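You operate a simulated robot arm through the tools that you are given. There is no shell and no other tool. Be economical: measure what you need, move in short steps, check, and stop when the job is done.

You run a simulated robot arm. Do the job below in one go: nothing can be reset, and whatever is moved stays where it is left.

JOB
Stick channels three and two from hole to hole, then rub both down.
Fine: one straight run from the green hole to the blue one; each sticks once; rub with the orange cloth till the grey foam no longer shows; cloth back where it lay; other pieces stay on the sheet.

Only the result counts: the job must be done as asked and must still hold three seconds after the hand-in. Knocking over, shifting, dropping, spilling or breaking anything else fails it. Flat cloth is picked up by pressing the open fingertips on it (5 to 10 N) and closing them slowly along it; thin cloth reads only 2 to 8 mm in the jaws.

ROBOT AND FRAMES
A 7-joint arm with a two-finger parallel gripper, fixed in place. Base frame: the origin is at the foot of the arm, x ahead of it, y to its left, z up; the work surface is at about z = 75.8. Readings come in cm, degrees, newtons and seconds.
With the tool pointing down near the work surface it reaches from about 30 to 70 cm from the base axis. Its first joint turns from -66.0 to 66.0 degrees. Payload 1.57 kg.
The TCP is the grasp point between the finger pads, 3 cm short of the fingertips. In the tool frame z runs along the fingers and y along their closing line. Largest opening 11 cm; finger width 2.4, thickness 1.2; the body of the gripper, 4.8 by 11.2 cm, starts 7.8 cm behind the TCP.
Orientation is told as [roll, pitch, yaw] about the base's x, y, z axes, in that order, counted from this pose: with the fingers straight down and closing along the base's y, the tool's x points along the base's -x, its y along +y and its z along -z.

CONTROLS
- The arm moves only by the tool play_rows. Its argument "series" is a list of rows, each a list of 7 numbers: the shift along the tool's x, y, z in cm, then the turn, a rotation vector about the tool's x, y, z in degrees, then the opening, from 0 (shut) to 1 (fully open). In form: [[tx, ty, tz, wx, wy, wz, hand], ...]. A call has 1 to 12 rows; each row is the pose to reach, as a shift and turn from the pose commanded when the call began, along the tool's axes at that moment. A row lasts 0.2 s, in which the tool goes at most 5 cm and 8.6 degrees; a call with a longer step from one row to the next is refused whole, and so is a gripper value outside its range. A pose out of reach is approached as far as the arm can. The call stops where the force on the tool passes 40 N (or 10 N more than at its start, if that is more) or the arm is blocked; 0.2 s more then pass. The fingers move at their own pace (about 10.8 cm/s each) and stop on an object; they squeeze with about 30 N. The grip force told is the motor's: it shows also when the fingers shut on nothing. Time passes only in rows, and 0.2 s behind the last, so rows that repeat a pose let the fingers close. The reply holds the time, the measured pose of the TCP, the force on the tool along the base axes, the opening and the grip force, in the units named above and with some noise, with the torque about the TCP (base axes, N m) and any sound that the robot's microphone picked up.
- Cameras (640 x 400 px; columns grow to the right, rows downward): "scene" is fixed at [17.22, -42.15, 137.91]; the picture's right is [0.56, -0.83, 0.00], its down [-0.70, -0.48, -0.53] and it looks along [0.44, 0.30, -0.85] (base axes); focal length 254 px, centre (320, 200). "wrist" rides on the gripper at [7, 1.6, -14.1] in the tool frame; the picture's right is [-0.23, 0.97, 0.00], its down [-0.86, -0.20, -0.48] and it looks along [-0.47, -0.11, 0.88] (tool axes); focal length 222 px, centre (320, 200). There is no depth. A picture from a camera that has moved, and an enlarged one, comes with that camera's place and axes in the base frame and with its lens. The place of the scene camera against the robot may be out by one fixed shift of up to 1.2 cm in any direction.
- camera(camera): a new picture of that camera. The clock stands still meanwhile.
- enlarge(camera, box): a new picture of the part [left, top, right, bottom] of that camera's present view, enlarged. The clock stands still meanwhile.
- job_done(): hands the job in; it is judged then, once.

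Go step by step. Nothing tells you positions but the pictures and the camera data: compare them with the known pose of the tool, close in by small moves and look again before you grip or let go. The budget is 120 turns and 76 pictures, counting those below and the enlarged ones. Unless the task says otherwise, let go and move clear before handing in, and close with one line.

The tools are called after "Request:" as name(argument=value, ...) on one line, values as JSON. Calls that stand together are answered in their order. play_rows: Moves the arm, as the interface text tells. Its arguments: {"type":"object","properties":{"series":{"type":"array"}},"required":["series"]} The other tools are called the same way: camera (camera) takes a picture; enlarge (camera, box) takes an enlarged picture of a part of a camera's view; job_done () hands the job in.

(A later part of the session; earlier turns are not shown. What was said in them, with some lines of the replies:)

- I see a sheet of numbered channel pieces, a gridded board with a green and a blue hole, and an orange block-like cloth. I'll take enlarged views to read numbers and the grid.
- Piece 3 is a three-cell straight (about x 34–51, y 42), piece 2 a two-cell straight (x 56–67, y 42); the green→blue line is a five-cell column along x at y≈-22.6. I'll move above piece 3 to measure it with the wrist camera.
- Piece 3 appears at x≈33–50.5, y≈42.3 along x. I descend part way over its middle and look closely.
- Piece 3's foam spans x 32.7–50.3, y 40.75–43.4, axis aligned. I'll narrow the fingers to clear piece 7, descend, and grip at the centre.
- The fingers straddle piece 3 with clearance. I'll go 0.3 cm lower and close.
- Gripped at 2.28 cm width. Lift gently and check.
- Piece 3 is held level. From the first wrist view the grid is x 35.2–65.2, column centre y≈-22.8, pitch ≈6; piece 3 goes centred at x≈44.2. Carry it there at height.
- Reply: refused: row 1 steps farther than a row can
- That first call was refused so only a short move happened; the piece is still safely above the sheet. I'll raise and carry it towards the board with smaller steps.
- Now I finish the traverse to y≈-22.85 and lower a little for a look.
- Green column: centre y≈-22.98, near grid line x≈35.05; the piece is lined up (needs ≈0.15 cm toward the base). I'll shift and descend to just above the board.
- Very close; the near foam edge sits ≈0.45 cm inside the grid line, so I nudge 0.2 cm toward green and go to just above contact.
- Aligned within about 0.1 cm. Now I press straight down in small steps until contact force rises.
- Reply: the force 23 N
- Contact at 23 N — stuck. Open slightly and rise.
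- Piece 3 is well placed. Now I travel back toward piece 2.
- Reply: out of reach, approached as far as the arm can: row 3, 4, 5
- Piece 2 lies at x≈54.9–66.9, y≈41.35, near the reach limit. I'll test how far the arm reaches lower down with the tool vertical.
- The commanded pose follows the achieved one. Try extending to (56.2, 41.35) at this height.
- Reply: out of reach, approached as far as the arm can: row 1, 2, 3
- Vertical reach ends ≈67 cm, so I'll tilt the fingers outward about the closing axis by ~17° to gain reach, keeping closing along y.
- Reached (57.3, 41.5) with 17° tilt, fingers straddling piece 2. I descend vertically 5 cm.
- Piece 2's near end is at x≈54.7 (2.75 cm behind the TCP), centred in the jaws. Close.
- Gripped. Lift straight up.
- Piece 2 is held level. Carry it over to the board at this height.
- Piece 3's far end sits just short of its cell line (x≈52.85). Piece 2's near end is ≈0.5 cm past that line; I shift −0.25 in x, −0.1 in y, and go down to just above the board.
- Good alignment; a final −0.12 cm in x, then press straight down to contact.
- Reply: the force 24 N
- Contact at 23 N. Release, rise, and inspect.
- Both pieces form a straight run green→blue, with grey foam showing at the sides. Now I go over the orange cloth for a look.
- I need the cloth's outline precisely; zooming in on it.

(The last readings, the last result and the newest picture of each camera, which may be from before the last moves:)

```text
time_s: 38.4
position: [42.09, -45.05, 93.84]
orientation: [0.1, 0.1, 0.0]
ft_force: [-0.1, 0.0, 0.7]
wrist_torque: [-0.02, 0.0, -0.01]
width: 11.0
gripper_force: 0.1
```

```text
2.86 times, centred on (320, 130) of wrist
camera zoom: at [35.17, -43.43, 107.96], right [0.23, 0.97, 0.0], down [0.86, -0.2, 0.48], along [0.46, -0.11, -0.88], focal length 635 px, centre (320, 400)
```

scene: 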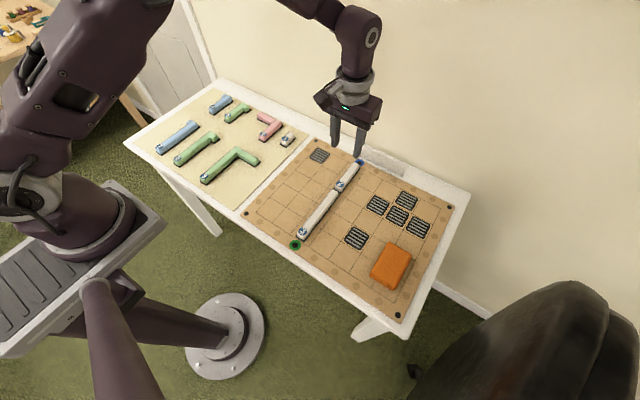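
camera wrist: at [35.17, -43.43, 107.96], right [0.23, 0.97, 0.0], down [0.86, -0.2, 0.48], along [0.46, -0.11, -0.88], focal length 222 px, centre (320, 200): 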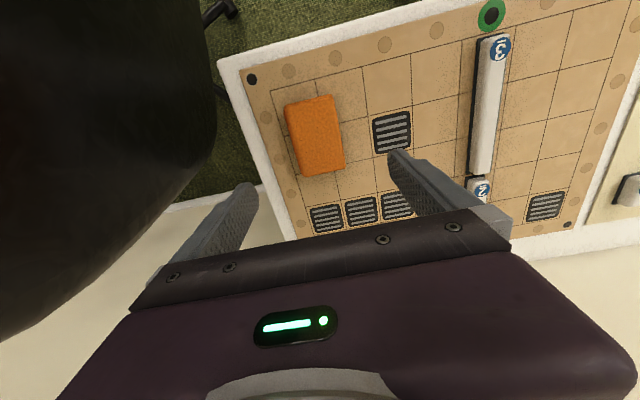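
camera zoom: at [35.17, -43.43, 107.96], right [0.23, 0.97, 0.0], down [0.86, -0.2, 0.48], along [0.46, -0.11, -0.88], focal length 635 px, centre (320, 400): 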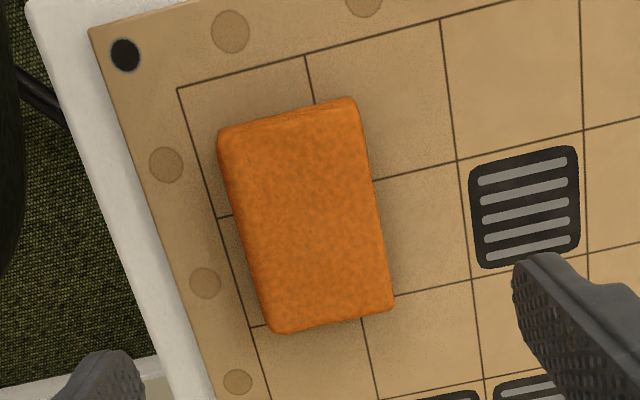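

The cloth pad spans x≈37–46.5, y≈-48.4…-42.35, axis aligned, centre ≈(41.8,-45.4). I descend straddling it (it fits inside the 11 cm opening) and look before gripping.

Request:
play_rows(series=[[0.25, -0.35, 3, 0, 0, 0, 1], [0.25, -0.35, 7, 0, 0, 0, 1], [0.25, -0.35, 10, 0, 0, 0, 1], [0.25, -0.35, 11.5, 0, 0, 0, 1], [0.25, -0.35, 11.5, 0, 0, 0, 1]])

Request:
camera(camera="wrist")

Request:
enlarge(camera="scene", box=[340, 200, 450, 310])

```text
time_s: 39.6
position: [41.73, -45.34, 82.4]
orientation: [0.0, 0.2, 0.0]
ft_force: [0.3, -0.2, -0.1]
wrist_torque: [0.0, -0.02, -0.01]
width: 11.0
gripper_force: 0.1
```

```text
35 pictures are left
camera wrist: at [34.89, -43.77, 96.46], right [0.23, 0.97, 0.0], down [0.86, -0.2, 0.48], along [0.46, -0.11, -0.88], focal length 222 px, centre (320, 200)
```

wrist: 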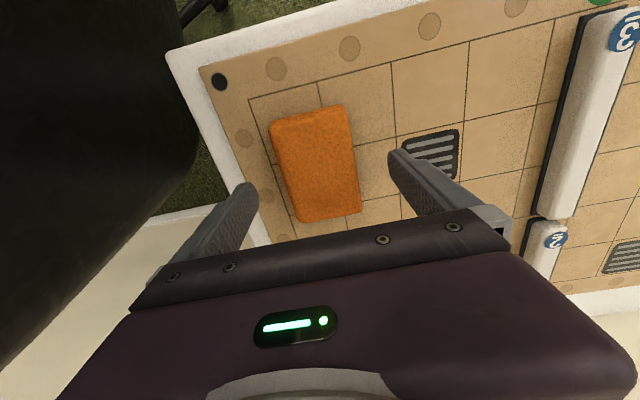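

```text
3.64 times, centred on (395, 255) of scene
camera zoom: at [17.22, -42.15, 137.91], right [0.56, -0.83, 0.0], down [-0.7, -0.48, -0.53], along [0.44, 0.3, -0.85], focal length 922 px, centre (47, 0)
```

zoom: 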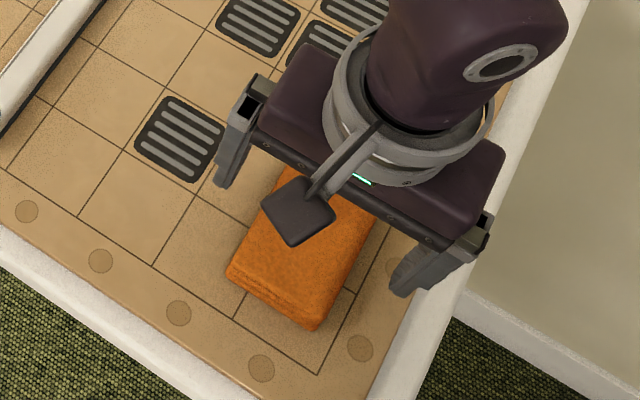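

Centred. Go down to tips ≈0.7 cm above the board and close slowly.

Request:
play_rows(series=[[0, 0, 1.2, 0, 0, 0, 1], [0, 0, 2.0, 0, 0, 0, 1], [0, 0, 2.6, 0, 0, 0, 1], [0, 0, 2.6, 0, 0, 0, 0.8], [0, 0, 2.6, 0, 0, 0, 0.65], [0, 0, 2.6, 0, 0, 0, 0.55], [0, 0, 2.6, 0, 0, 0, 0.5], [0, 0, 2.6, 0, 0, 0, 0.45]])

Request:
camera(camera="wrist")

```text
time_s: 41.4
position: [41.84, -45.4, 79.83]
orientation: [0.0, 0.0, 0.0]
ft_force: [0.7, 0.1, 0.0]
wrist_torque: [-0.04, 0.02, -0.01]
width: 6.49
gripper_force: 30.1
```

```text
33 pictures are left
camera wrist: at [34.93, -43.78, 93.89], right [0.23, 0.97, 0.0], down [0.86, -0.2, 0.48], along [0.46, -0.11, -0.88], focal length 222 px, centre (320, 200)
```

wrist: 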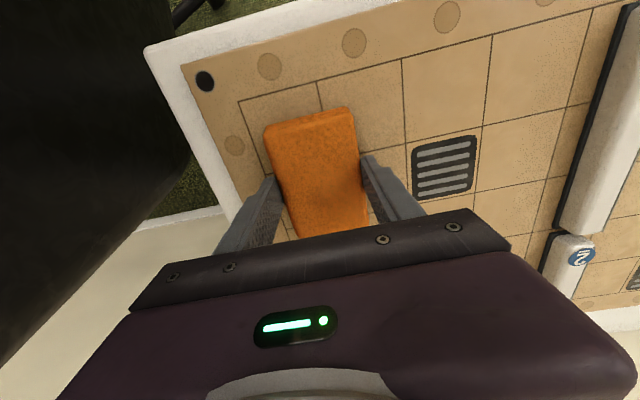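

Firm grip at 6.5 cm; home pose is about (41.8, -45.4, 79.85). Lift and check.

Request:
play_rows(series=[[0, 0, -0.5, 0, 0, 0, 0.45], [0, 0, -2, 0, 0, 0, 0.45], [0, 0, -6, 0, 0, 0, 0.45], [0, 0, -10, 0, 0, 0, 0.45]])

Request:
enlarge(camera="scene", box=[310, 160, 470, 310])

```text
time_s: 42.4
position: [41.94, -45.3, 89.85]
orientation: [0.0, 0.1, 0.0]
ft_force: [-0.3, 0.4, 0.5]
wrist_torque: [0.0, 0.01, 0.0]
width: 6.49
gripper_force: 29.8
```

```text
2.67 times, centred on (390, 235) of scene
camera zoom: at [17.22, -42.15, 137.91], right [0.56, -0.83, 0.0], down [-0.7, -0.48, -0.53], along [0.44, 0.3, -0.85], focal length 676 px, centre (133, 107)
```

zoom: 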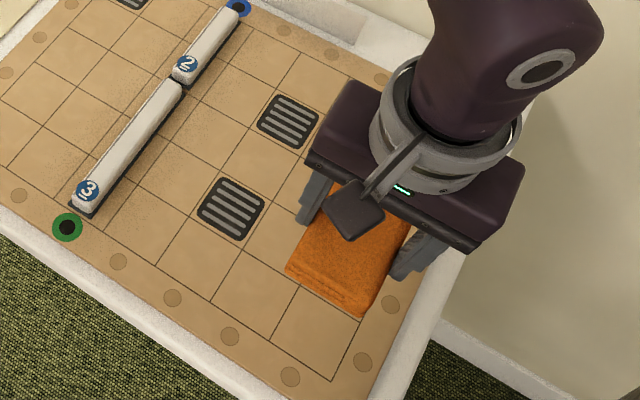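

The cloth is held solidly and hangs flat. I'll move it above piece 3's green end (TCP x≈40, y≈-23.05).

Request:
play_rows(series=[[0.4, 4.5, 0, 0, 0, 0, 0.45], [0.8, 9, 0, 0, 0, 0, 0.45], [1.2, 13.5, 0, 0, 0, 0, 0.45], [1.6, 18, 0, 0, 0, 0, 0.45], [1.85, 22.3, 0, 0, 0, 0, 0.45], [1.85, 22.3, 3, 0, 0, 0, 0.45], [1.85, 22.3, 6, 0, 0, 0, 0.45], [1.85, 22.3, 6, 0, 0, 0, 0.45]])

Request:
camera(camera="wrist")

```text
time_s: 44.2
position: [40.15, -23.03, 83.84]
orientation: [0.1, 0.1, 0.0]
ft_force: [-0.2, 0.7, -0.6]
wrist_torque: [0.02, -0.04, 0.01]
width: 6.49
gripper_force: 29.9
```

```text
31 pictures are left
camera wrist: at [33.15, -21.47, 97.92], right [0.23, 0.97, 0.0], down [0.86, -0.2, 0.48], along [0.46, -0.11, -0.88], focal length 222 px, centre (320, 200)
```

wrist: 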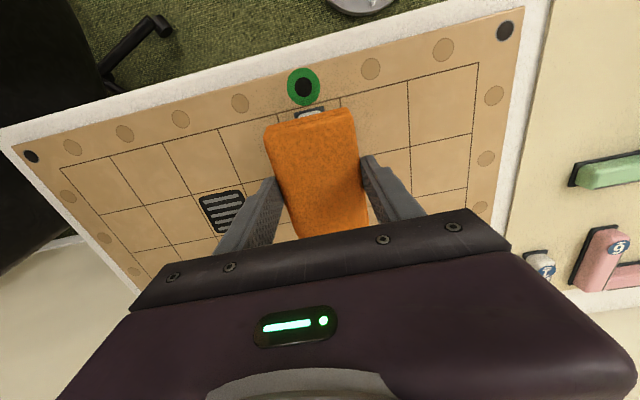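

The cloth is over piece 3 with its green end just peeking out. Shift back 0.8 cm and lower to contact.

Request:
play_rows(series=[[0.8, 0, 0, 0, 0, 0, 0.45], [0.8, 0, 0.6, 0, 0, 0, 0.45], [0.8, 0, 1.0, 0, 0, 0, 0.45], [0.8, 0, 1.3, 0, 0, 0, 0.45], [0.8, 0, 1.5, 0, 0, 0, 0.45], [0.8, 0, 1.7, 0, 0, 0, 0.45], [0.8, 0, 1.9, 0, 0, 0, 0.45], [0.8, 0, 2.1, 0, 0, 0, 0.45]])

```text
time_s: 46.0
position: [39.2, -23.16, 81.85]
orientation: [-0.1, 0.0, 0.0]
ft_force: [-3.1, 4.0, 37.3]
wrist_torque: [0.17, 0.08, 0.01]
width: 6.51
gripper_force: 29.7
```

Contact at 37 N. Ease up 0.12 cm and start rubbing along +x.

Request:
play_rows(series=[[0, 0.08, -0.12, 0, 0, 0, 0.45], [-0.5, 0.08, -0.12, 0, 0, 0, 0.45], [-1.5, 0.08, -0.12, 0, 0, 0, 0.45], [-2.5, 0.08, -0.12, 0, 0, 0, 0.45], [-3.5, 0.08, -0.12, 0, 0, 0, 0.45]])

```text
time_s: 47.2
position: [42.84, -23.05, 81.96]
orientation: [0.0, 0.1, 0.1]
ft_force: [-6.4, 0.3, 16.2]
wrist_torque: [0.02, 0.54, 0.04]
width: 6.48
gripper_force: 30.0
```

Sliding with 16 N normal, 6 N drag. Continue along piece 3.

Request:
play_rows(series=[[-1, 0, 0.03, 0, 0, 0, 0.45], [-2, 0, 0.03, 0, 0, 0, 0.45], [-3, 0, 0.03, 0, 0, 0, 0.45], [-4, 0, 0.03, 0, 0, 0, 0.45], [-5, 0, 0.03, 0, 0, 0, 0.45], [-6, 0, 0.03, 0, 0, 0, 0.45], [-7, 0, 0.03, 0, 0, 0, 0.45]])

Request:
camera(camera="wrist")

Request:
enlarge(camera="wrist", box=[240, 0, 400, 160])

```text
time_s: 48.8
position: [49.41, -22.97, 81.84]
orientation: [0.0, 0.4, 0.0]
ft_force: [-26.4, -1.2, 29.0]
wrist_torque: [-0.08, 0.48, -0.02]
width: 6.52
gripper_force: 30.2
```

```text
30 pictures are left
camera wrist: at [42.58, -21.39, 95.95], right [0.23, 0.97, 0.0], down [0.86, -0.2, 0.47], along [0.46, -0.11, -0.88], focal length 222 px, centre (320, 200)
```

wrist: 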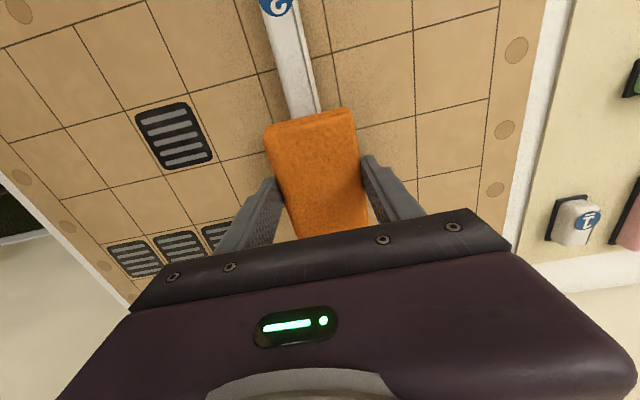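

```text
2.50 times, centred on (320, 80) of wrist
camera zoom: at [42.58, -21.39, 95.95], right [0.23, 0.97, 0.0], down [0.86, -0.2, 0.47], along [0.46, -0.11, -0.88], focal length 555 px, centre (320, 500)
```

zoom: 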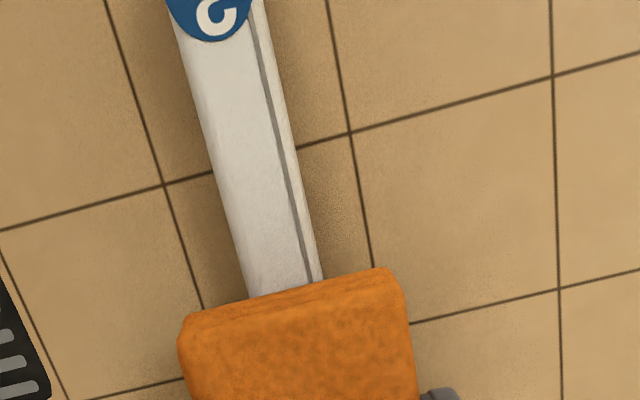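

The rubbed section of piece 3 shows no foam any more. The drag of 26 N means the cloth met the still-raised end of piece 2, so I lift off, move onto piece 2 and press down from above.

Request:
play_rows(series=[[0.5, 0, 0, 0, 0, 0, 0.45], [0.5, 0, -1, 0, 0, 0, 0.45], [0.5, 0, -2.5, 0, 0, 0, 0.45], [-3.5, 0, -2.5, 0, 0, 0, 0.45], [-7.2, 0, -2.5, 0, 0, 0, 0.45], [-7.2, 0, -1.2, 0, 0, 0, 0.45], [-7.2, 0, -0.8, 0, 0, 0, 0.45], [-7.2, 0, -0.5, 0, 0, 0, 0.45]])

Request:
enlarge(camera="wrist", box=[240, 0, 400, 160])

Request:
enlarge(camera="scene", box=[280, 120, 420, 260])

```text
time_s: 50.6
position: [56.84, -22.98, 82.22]
orientation: [0.0, 0.1, 0.1]
ft_force: [0.2, 0.1, -1.1]
wrist_torque: [0.01, -0.03, 0.03]
width: 6.49
gripper_force: 30.1
```

```text
2.50 times, centred on (320, 80) of wrist
camera zoom: at [49.99, -21.38, 96.39], right [0.23, 0.97, 0.0], down [0.86, -0.2, 0.48], along [0.46, -0.11, -0.88], focal length 555 px, centre (320, 500)
```

zoom: 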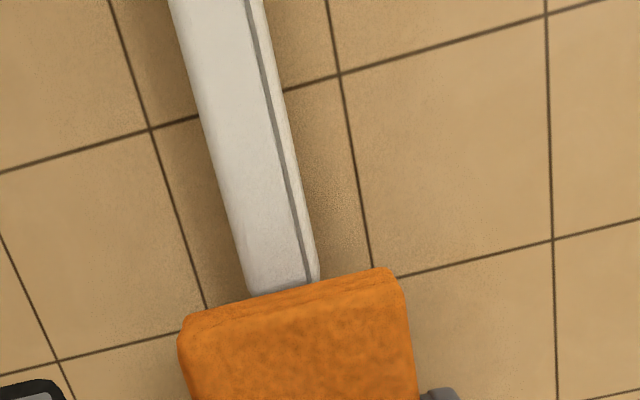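

```text
2.86 times, centred on (350, 190) of scene
camera zoom: at [17.22, -42.15, 137.91], right [0.56, -0.83, 0.0], down [-0.7, -0.48, -0.53], along [0.44, 0.3, -0.85], focal length 724 px, centre (234, 229)
```

zoom: 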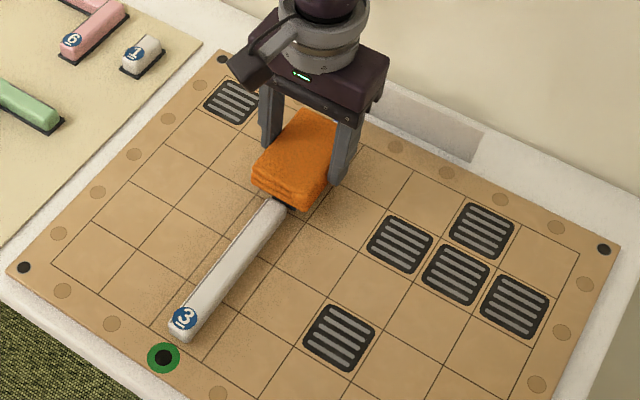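

Piece 3's foam is fully gone. Now press on piece 2 and stroke outward.

Request:
play_rows(series=[[0, -0.05, 0.1, 0, 0, 0, 0.45], [0, -0.05, 0.2, 0, 0, 0, 0.45], [0, -0.05, 0.28, 0, 0, 0, 0.45], [0, -0.05, 0.34, 0, 0, 0, 0.45]])

```text
time_s: 51.6
position: [57.01, -22.97, 81.89]
orientation: [0.1, 0.1, 0.0]
ft_force: [0.5, 0.3, -1.2]
wrist_torque: [0.0, -0.01, -0.04]
width: 6.5
gripper_force: 30.0
```

No contact yet; continue lowering in small steps.

Request:
play_rows(series=[[0, 0, 0.1, 0, 0, 0, 0.45], [0, 0, 0.2, 0, 0, 0, 0.45], [0, 0, 0.26, 0, 0, 0, 0.45]])

```text
time_s: 52.4
position: [57.1, -23.04, 81.82]
orientation: [0.0, 0.0, 0.1]
ft_force: [-5.6, 4.9, 23.0]
wrist_torque: [0.22, 0.55, -0.1]
width: 6.48
gripper_force: 30.0
```

Contact at 23 N. Stroke +x to the blue end.

Request:
play_rows(series=[[-0.6, 0.05, -0.03, 0, 0, 0, 0.45], [-1.4, 0.05, -0.03, 0, 0, 0, 0.45], [-2.2, 0.05, -0.03, 0, 0, 0, 0.45], [-3.0, 0.05, -0.03, 0, 0, 0, 0.45], [-3.8, 0.05, -0.03, 0, 0, 0, 0.45], [-4.5, 0.05, -0.03, 0, 0, 0, 0.45]])

Request:
enlarge(camera="wrist", box=[240, 0, 400, 160])

Request:
enlarge(camera="scene", box=[280, 120, 420, 260])

```text
time_s: 53.8
position: [61.41, -23.05, 81.74]
orientation: [0.0, 0.0, 0.0]
ft_force: [-9.3, 0.0, 23.1]
wrist_torque: [-0.04, 0.46, -0.05]
width: 6.48
gripper_force: 30.3
```

```text
2.50 times, centred on (320, 80) of wrist
camera zoom: at [54.44, -21.38, 95.87], right [0.23, 0.97, 0.0], down [0.86, -0.2, 0.48], along [0.47, -0.11, -0.88], focal length 555 px, centre (320, 500)
```

zoom: 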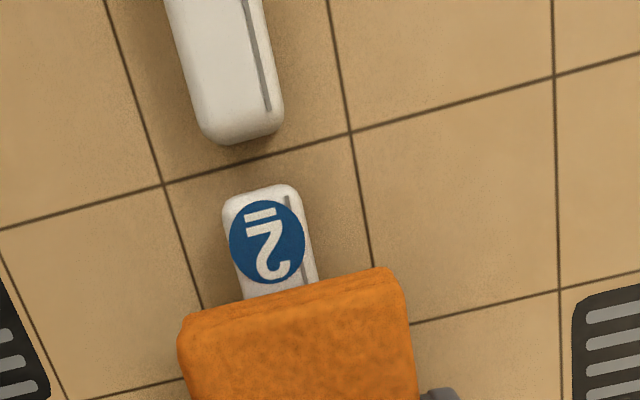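

```text
2.86 times, centred on (350, 190) of scene
camera zoom: at [17.15, -42.14, 137.92], right [0.56, -0.83, 0.0], down [-0.7, -0.48, -0.53], along [0.44, 0.3, -0.85], focal length 724 px, centre (234, 229)
```

zoom: 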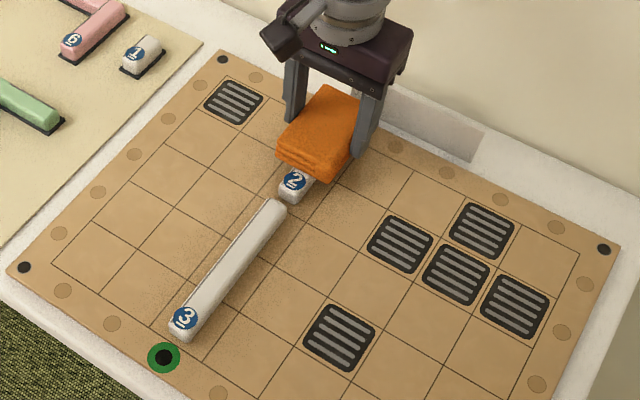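

Near part of piece 2 shows no foam now. Lift off and back away to view the whole run.

Request:
play_rows(series=[[-4.5, 0.05, -0.03, 0, 0, 0, 0.45], [-4.5, 0.05, -0.03, 0, 0, 0, 0.45]])

```text
time_s: 54.2
position: [63.64, -22.72, 81.56]
orientation: [-0.8, 1.4, 2.0]
ft_force: [0.4, -0.5, 3.7]
wrist_torque: [0.04, -0.04, 0.02]
width: 6.5
gripper_force: 29.7
out of reach, approached as far as the arm can: row 1
stopped in row 1: the force on the tool passed its limit at 63 N (the readings are from after the stop); the commanded pose is now the measured one
```

That was a mistaken forward command; it stopped. I lift straight up now and inspect.

Request:
play_rows(series=[[0, 0, -1, 0, 0, 0, 0.45], [0, 0, -3, 0, 0, 0, 0.45], [0, 0, -6, 0, 0, 0, 0.45], [3, -1, -9, 0, 0, 0, 0.45], [6, -3, -10, 0, 0, 0, 0.45], [10, -5.5, -10, 0, 0, 0, 0.45], [13, -9, -10, 0, 0, 0, 0.45]])

Request:
enlarge(camera="scene", box=[280, 120, 420, 260])

Request:
camera(camera="wrist")

```text
time_s: 55.8
position: [51.24, -32.09, 91.92]
orientation: [-0.7, 1.5, 2.1]
ft_force: [-0.4, 0.0, -1.0]
wrist_torque: [0.06, -0.02, 0.0]
width: 6.53
gripper_force: 29.9
```

```text
2.86 times, centred on (350, 190) of scene
camera zoom: at [17.22, -42.15, 137.91], right [0.56, -0.83, 0.0], down [-0.7, -0.48, -0.53], along [0.44, 0.3, -0.85], focal length 724 px, centre (234, 229)
```

zoom: 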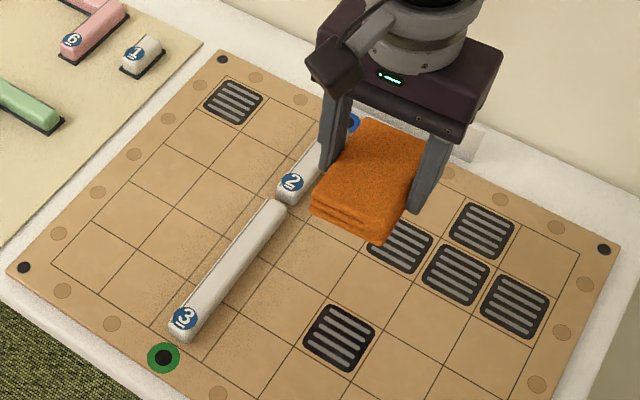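

```text
23 pictures are left
camera wrist: at [44.63, -30.49, 106.19], right [0.19, 0.98, -0.02], down [0.87, -0.16, 0.46], along [0.45, -0.1, -0.89], focal length 222 px, centre (320, 200)
```

wrist: 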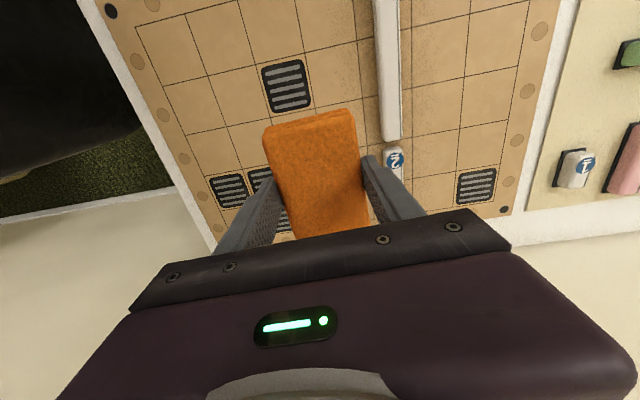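

Piece 2's label is where it was. I straighten the tool and move the cloth back over its home, leaving a clear view of the run.

Request:
play_rows(series=[[2, -3, 0, -0.7, -1.5, 2.1, 0.45], [4, -6, 0, -0.7, -1.5, 2.1, 0.45], [6.5, -9, 0, -0.7, -1.5, 2.1, 0.45], [9, -12.5, 0, -0.7, -1.5, 2.1, 0.45], [9, -13, 0, -0.7, -1.5, 2.1, 0.45]])

Request:
enlarge(camera="scene", box=[310, 140, 390, 220])

Request:
enlarge(camera="wrist", box=[380, 0, 640, 240])

```text
time_s: 57.0
position: [42.81, -45.41, 92.24]
orientation: [0.1, -0.1, 0.1]
ft_force: [0.1, -0.6, -0.7]
wrist_torque: [0.01, 0.0, -0.01]
width: 6.47
gripper_force: 30.2
```

```text
5.00 times, centred on (350, 180) of scene
camera zoom: at [17.21, -42.16, 137.91], right [0.56, -0.83, 0.0], down [-0.7, -0.48, -0.53], along [0.44, 0.3, -0.85], focal length 1267 px, centre (170, 300)
```

zoom: 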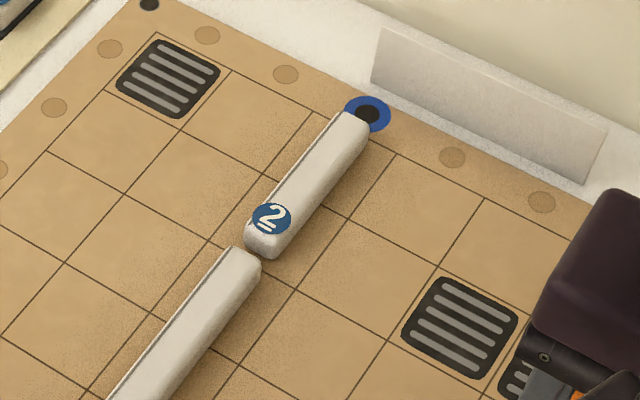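

```text
1.67 times, centred on (510, 120) of wrist
camera zoom: at [35.79, -43.76, 106.33], right [0.23, 0.97, 0.0], down [0.85, -0.2, 0.48], along [0.47, -0.11, -0.88], focal length 370 px, centre (3, 333)
```

zoom: 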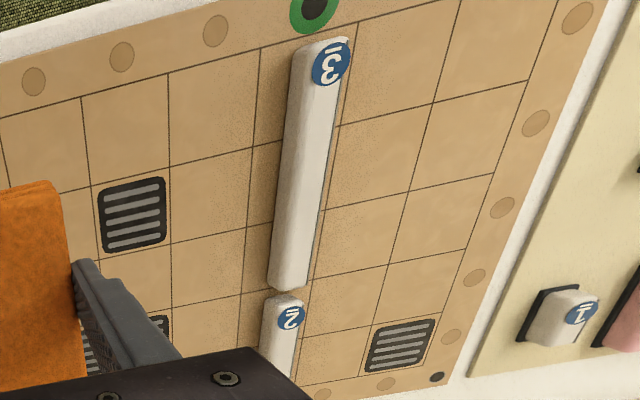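

Both pieces sit with no foam visible and undisturbed. Now return the cloth: lower to just above its old place and compare.

Request:
play_rows(series=[[0.95, 0, 0, 0, 0, 0, 0.45], [0.95, 0, 4, 0, 0, 0, 0.45], [0.95, 0, 8, 0, 0, 0, 0.45], [0.95, 0, 11.4, 0, 0, 0, 0.45], [0.95, 0, 11.4, 0, 0, 0, 0.45]])

Request:
camera(camera="wrist")

```text
time_s: 58.2
position: [41.82, -45.28, 80.88]
orientation: [-0.1, -0.2, 0.0]
ft_force: [0.4, -0.1, 0.1]
wrist_torque: [0.0, 0.01, 0.01]
width: 6.51
gripper_force: 30.5
```

```text
20 pictures are left
camera wrist: at [34.86, -43.67, 94.96], right [0.23, 0.97, 0.0], down [0.85, -0.2, 0.48], along [0.47, -0.11, -0.88], focal length 222 px, centre (320, 200)
```

wrist: 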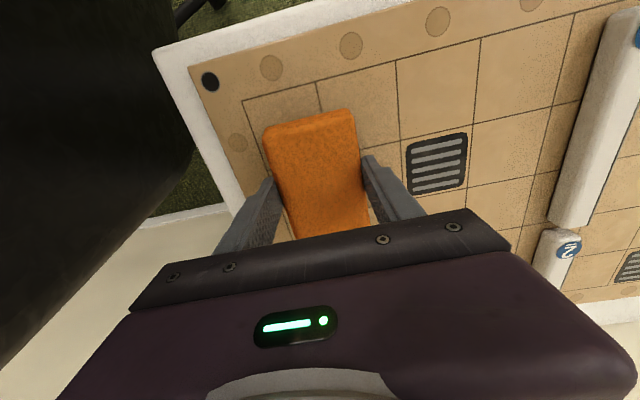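

The cloth is within ~0.2 cm of its old place; small correction, then lower to contact and release gently.

Request:
play_rows(series=[[0.12, -0.07, 0.4, 0, 0, 0, 0.45], [0.12, -0.07, 0.7, 0, 0, 0, 0.45], [0.12, -0.07, 0.9, 0, 0, 0, 0.45], [0.12, -0.07, 1.0, 0, 0, 0, 0.45], [0.12, -0.07, 1.05, 0, 0, 0, 0.45]])

```text
time_s: 59.4
position: [41.66, -45.32, 79.99]
orientation: [-0.1, -0.1, 0.0]
ft_force: [0.2, -0.1, 0.4]
wrist_torque: [0.02, 0.02, 0.03]
width: 6.5
gripper_force: 30.4
```

Request:
play_rows(series=[[0, 0, 0.1, 0, 0, 0, 0.45], [0, 0, 0.2, 0, 0, 0, 0.45], [0, 0, 0.26, 0, 0, 0, 0.45]])

```text
time_s: 60.2
position: [41.75, -45.43, 79.55]
orientation: [0.0, -0.1, -0.1]
ft_force: [0.3, -0.1, 0.0]
wrist_torque: [0.01, 0.02, -0.02]
width: 6.5
gripper_force: 30.4
```

Still no contact (the cloth slid up a little in the jaws while rubbing). A bit further.

Request:
play_rows(series=[[0, 0, 0.08, 0, 0, 0, 0.45], [0, 0, 0.16, 0, 0, 0, 0.45], [0, 0, 0.22, 0, 0, 0, 0.45]])

```text
time_s: 61.0
position: [41.7, -45.38, 79.29]
orientation: [0.0, -0.1, 0.0]
ft_force: [0.2, 0.9, 2.4]
wrist_torque: [0.11, 0.15, 0.0]
width: 6.51
gripper_force: 29.9
```

Light contact. Open, then rise straight up.

Request:
play_rows(series=[[0, 0, 0, 0, 0, 0, 0.65], [0, 0, 0, 0, 0, 0, 0.85], [0, 0, 0, 0, 0, 0, 1], [0, 0, 0, 0, 0, 0, 1], [0, 0, -2, 0, 0, 0, 1], [0, 0, -6, 0, 0, 0, 1], [0, 0, -10, 0, 0, 0, 1], [0, 0, -14.5, 0, 0, 0, 1]])

Request:
enlarge(camera="wrist", box=[250, 60, 390, 200])

Request:
camera(camera="scene")

```text
time_s: 62.8
position: [41.73, -45.52, 93.77]
orientation: [-0.1, -0.1, -0.1]
ft_force: [-0.1, 0.3, 0.7]
wrist_torque: [0.02, 0.01, -0.04]
width: 10.98
gripper_force: 0.2
```

```text
2.86 times, centred on (320, 130) of wrist
camera zoom: at [34.71, -43.79, 107.91], right [0.23, 0.97, 0.0], down [0.85, -0.2, 0.48], along [0.47, -0.11, -0.88], focal length 635 px, centre (320, 400)
```

zoom: 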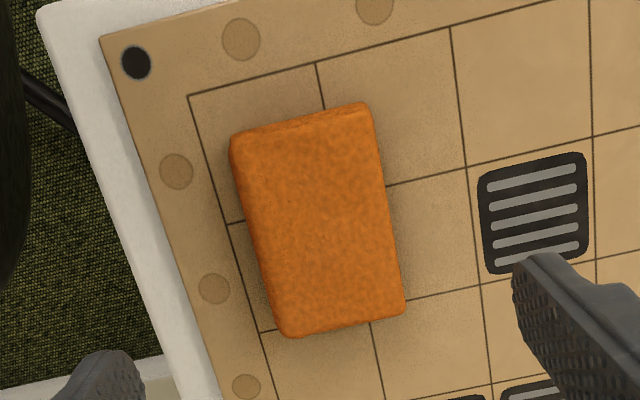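

```text
18 pictures are left
```

scene: 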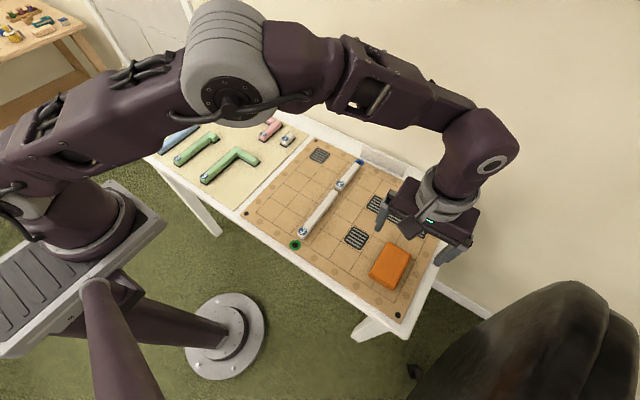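

The cloth is back within ~0.2 cm of where it lay. I retreat upward to a clear spot and take a final check.

Request:
play_rows(series=[[0, 3, -3, 0, 0, 0, 1], [0, 7, -6, 0, 0, 0, 1], [0, 11, -8, 0, 0, 0, 1], [0, 15, -9, 0, 0, 0, 1], [1, 19, -9, 0, 0, 0, 1], [3, 23, -9, 0, 0, 0, 1], [5, 27, -9, 0, 0, 0, 1], [5, 31, -9, 0, 0, 0, 1], [5, 35, -9, 0, 0, 0, 1], [5, 35, -9, 0, 0, 0, 1]])

Request:
camera(camera="scene")

Request:
enlarge(camera="scene", box=[270, 130, 420, 270])

Request:
camera(camera="wrist")

```text
time_s: 65.0
position: [36.77, -10.39, 102.88]
orientation: [0.0, -0.1, 0.0]
ft_force: [0.0, 0.9, -0.5]
wrist_torque: [-0.02, 0.01, 0.04]
width: 11.01
gripper_force: 0.1
```

```text
17 pictures are left
```

scene: 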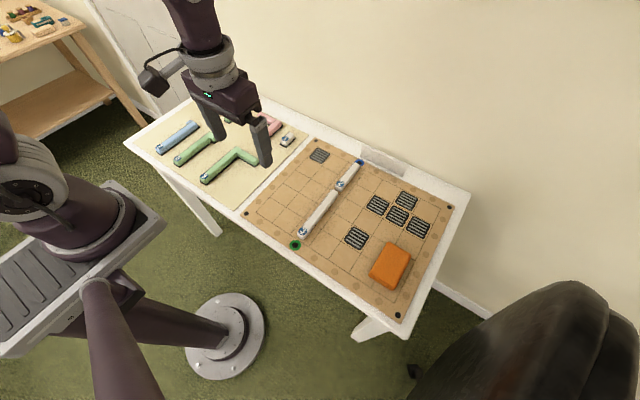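

```text
2.86 times, centred on (345, 200) of scene
camera zoom: at [17.22, -42.15, 137.91], right [0.56, -0.83, 0.0], down [-0.7, -0.48, -0.53], along [0.44, 0.3, -0.85], focal length 724 px, centre (249, 200)
```

zoom: 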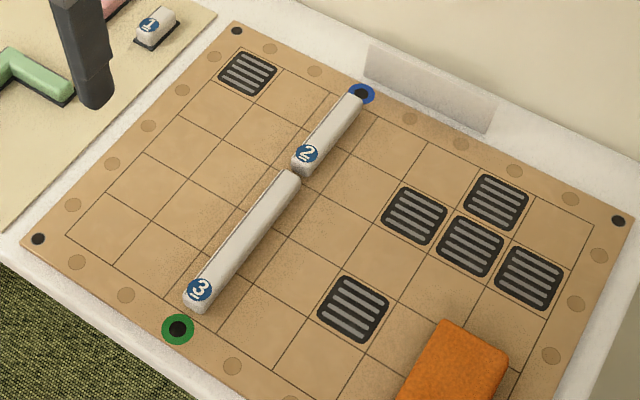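

```text
15 pictures are left
camera wrist: at [29.73, -8.79, 116.99], right [0.23, 0.97, 0.0], down [0.85, -0.2, 0.48], along [0.47, -0.11, -0.88], focal length 222 px, centre (320, 200)
```

wrist: 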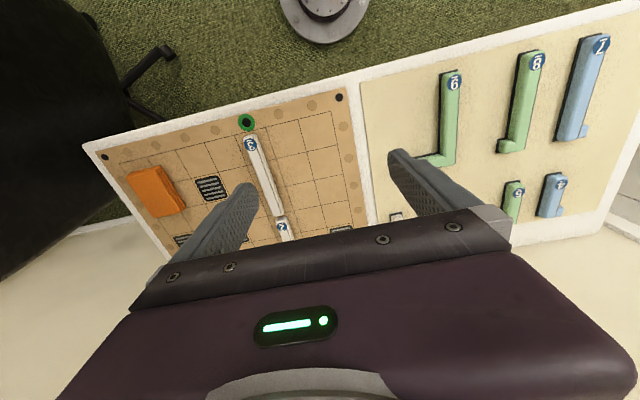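

The run from green to blue is straight, no foam shows, the cloth is back, and the other pieces are still on the sheet. I'm handing in.

Request:
job_done()

```text
The job is handed in.
```

Channels three and two are stuck in one straight run from the green hole to the blue one and rubbed until no foam shows. The cloth is back within about 0.2 cm of where it lay, and the other pieces are still on the sheet. While rubbing channel two I sent one mistaken forward move that stopped at 63 N; the pictures taken afterwards show nothing shifted.
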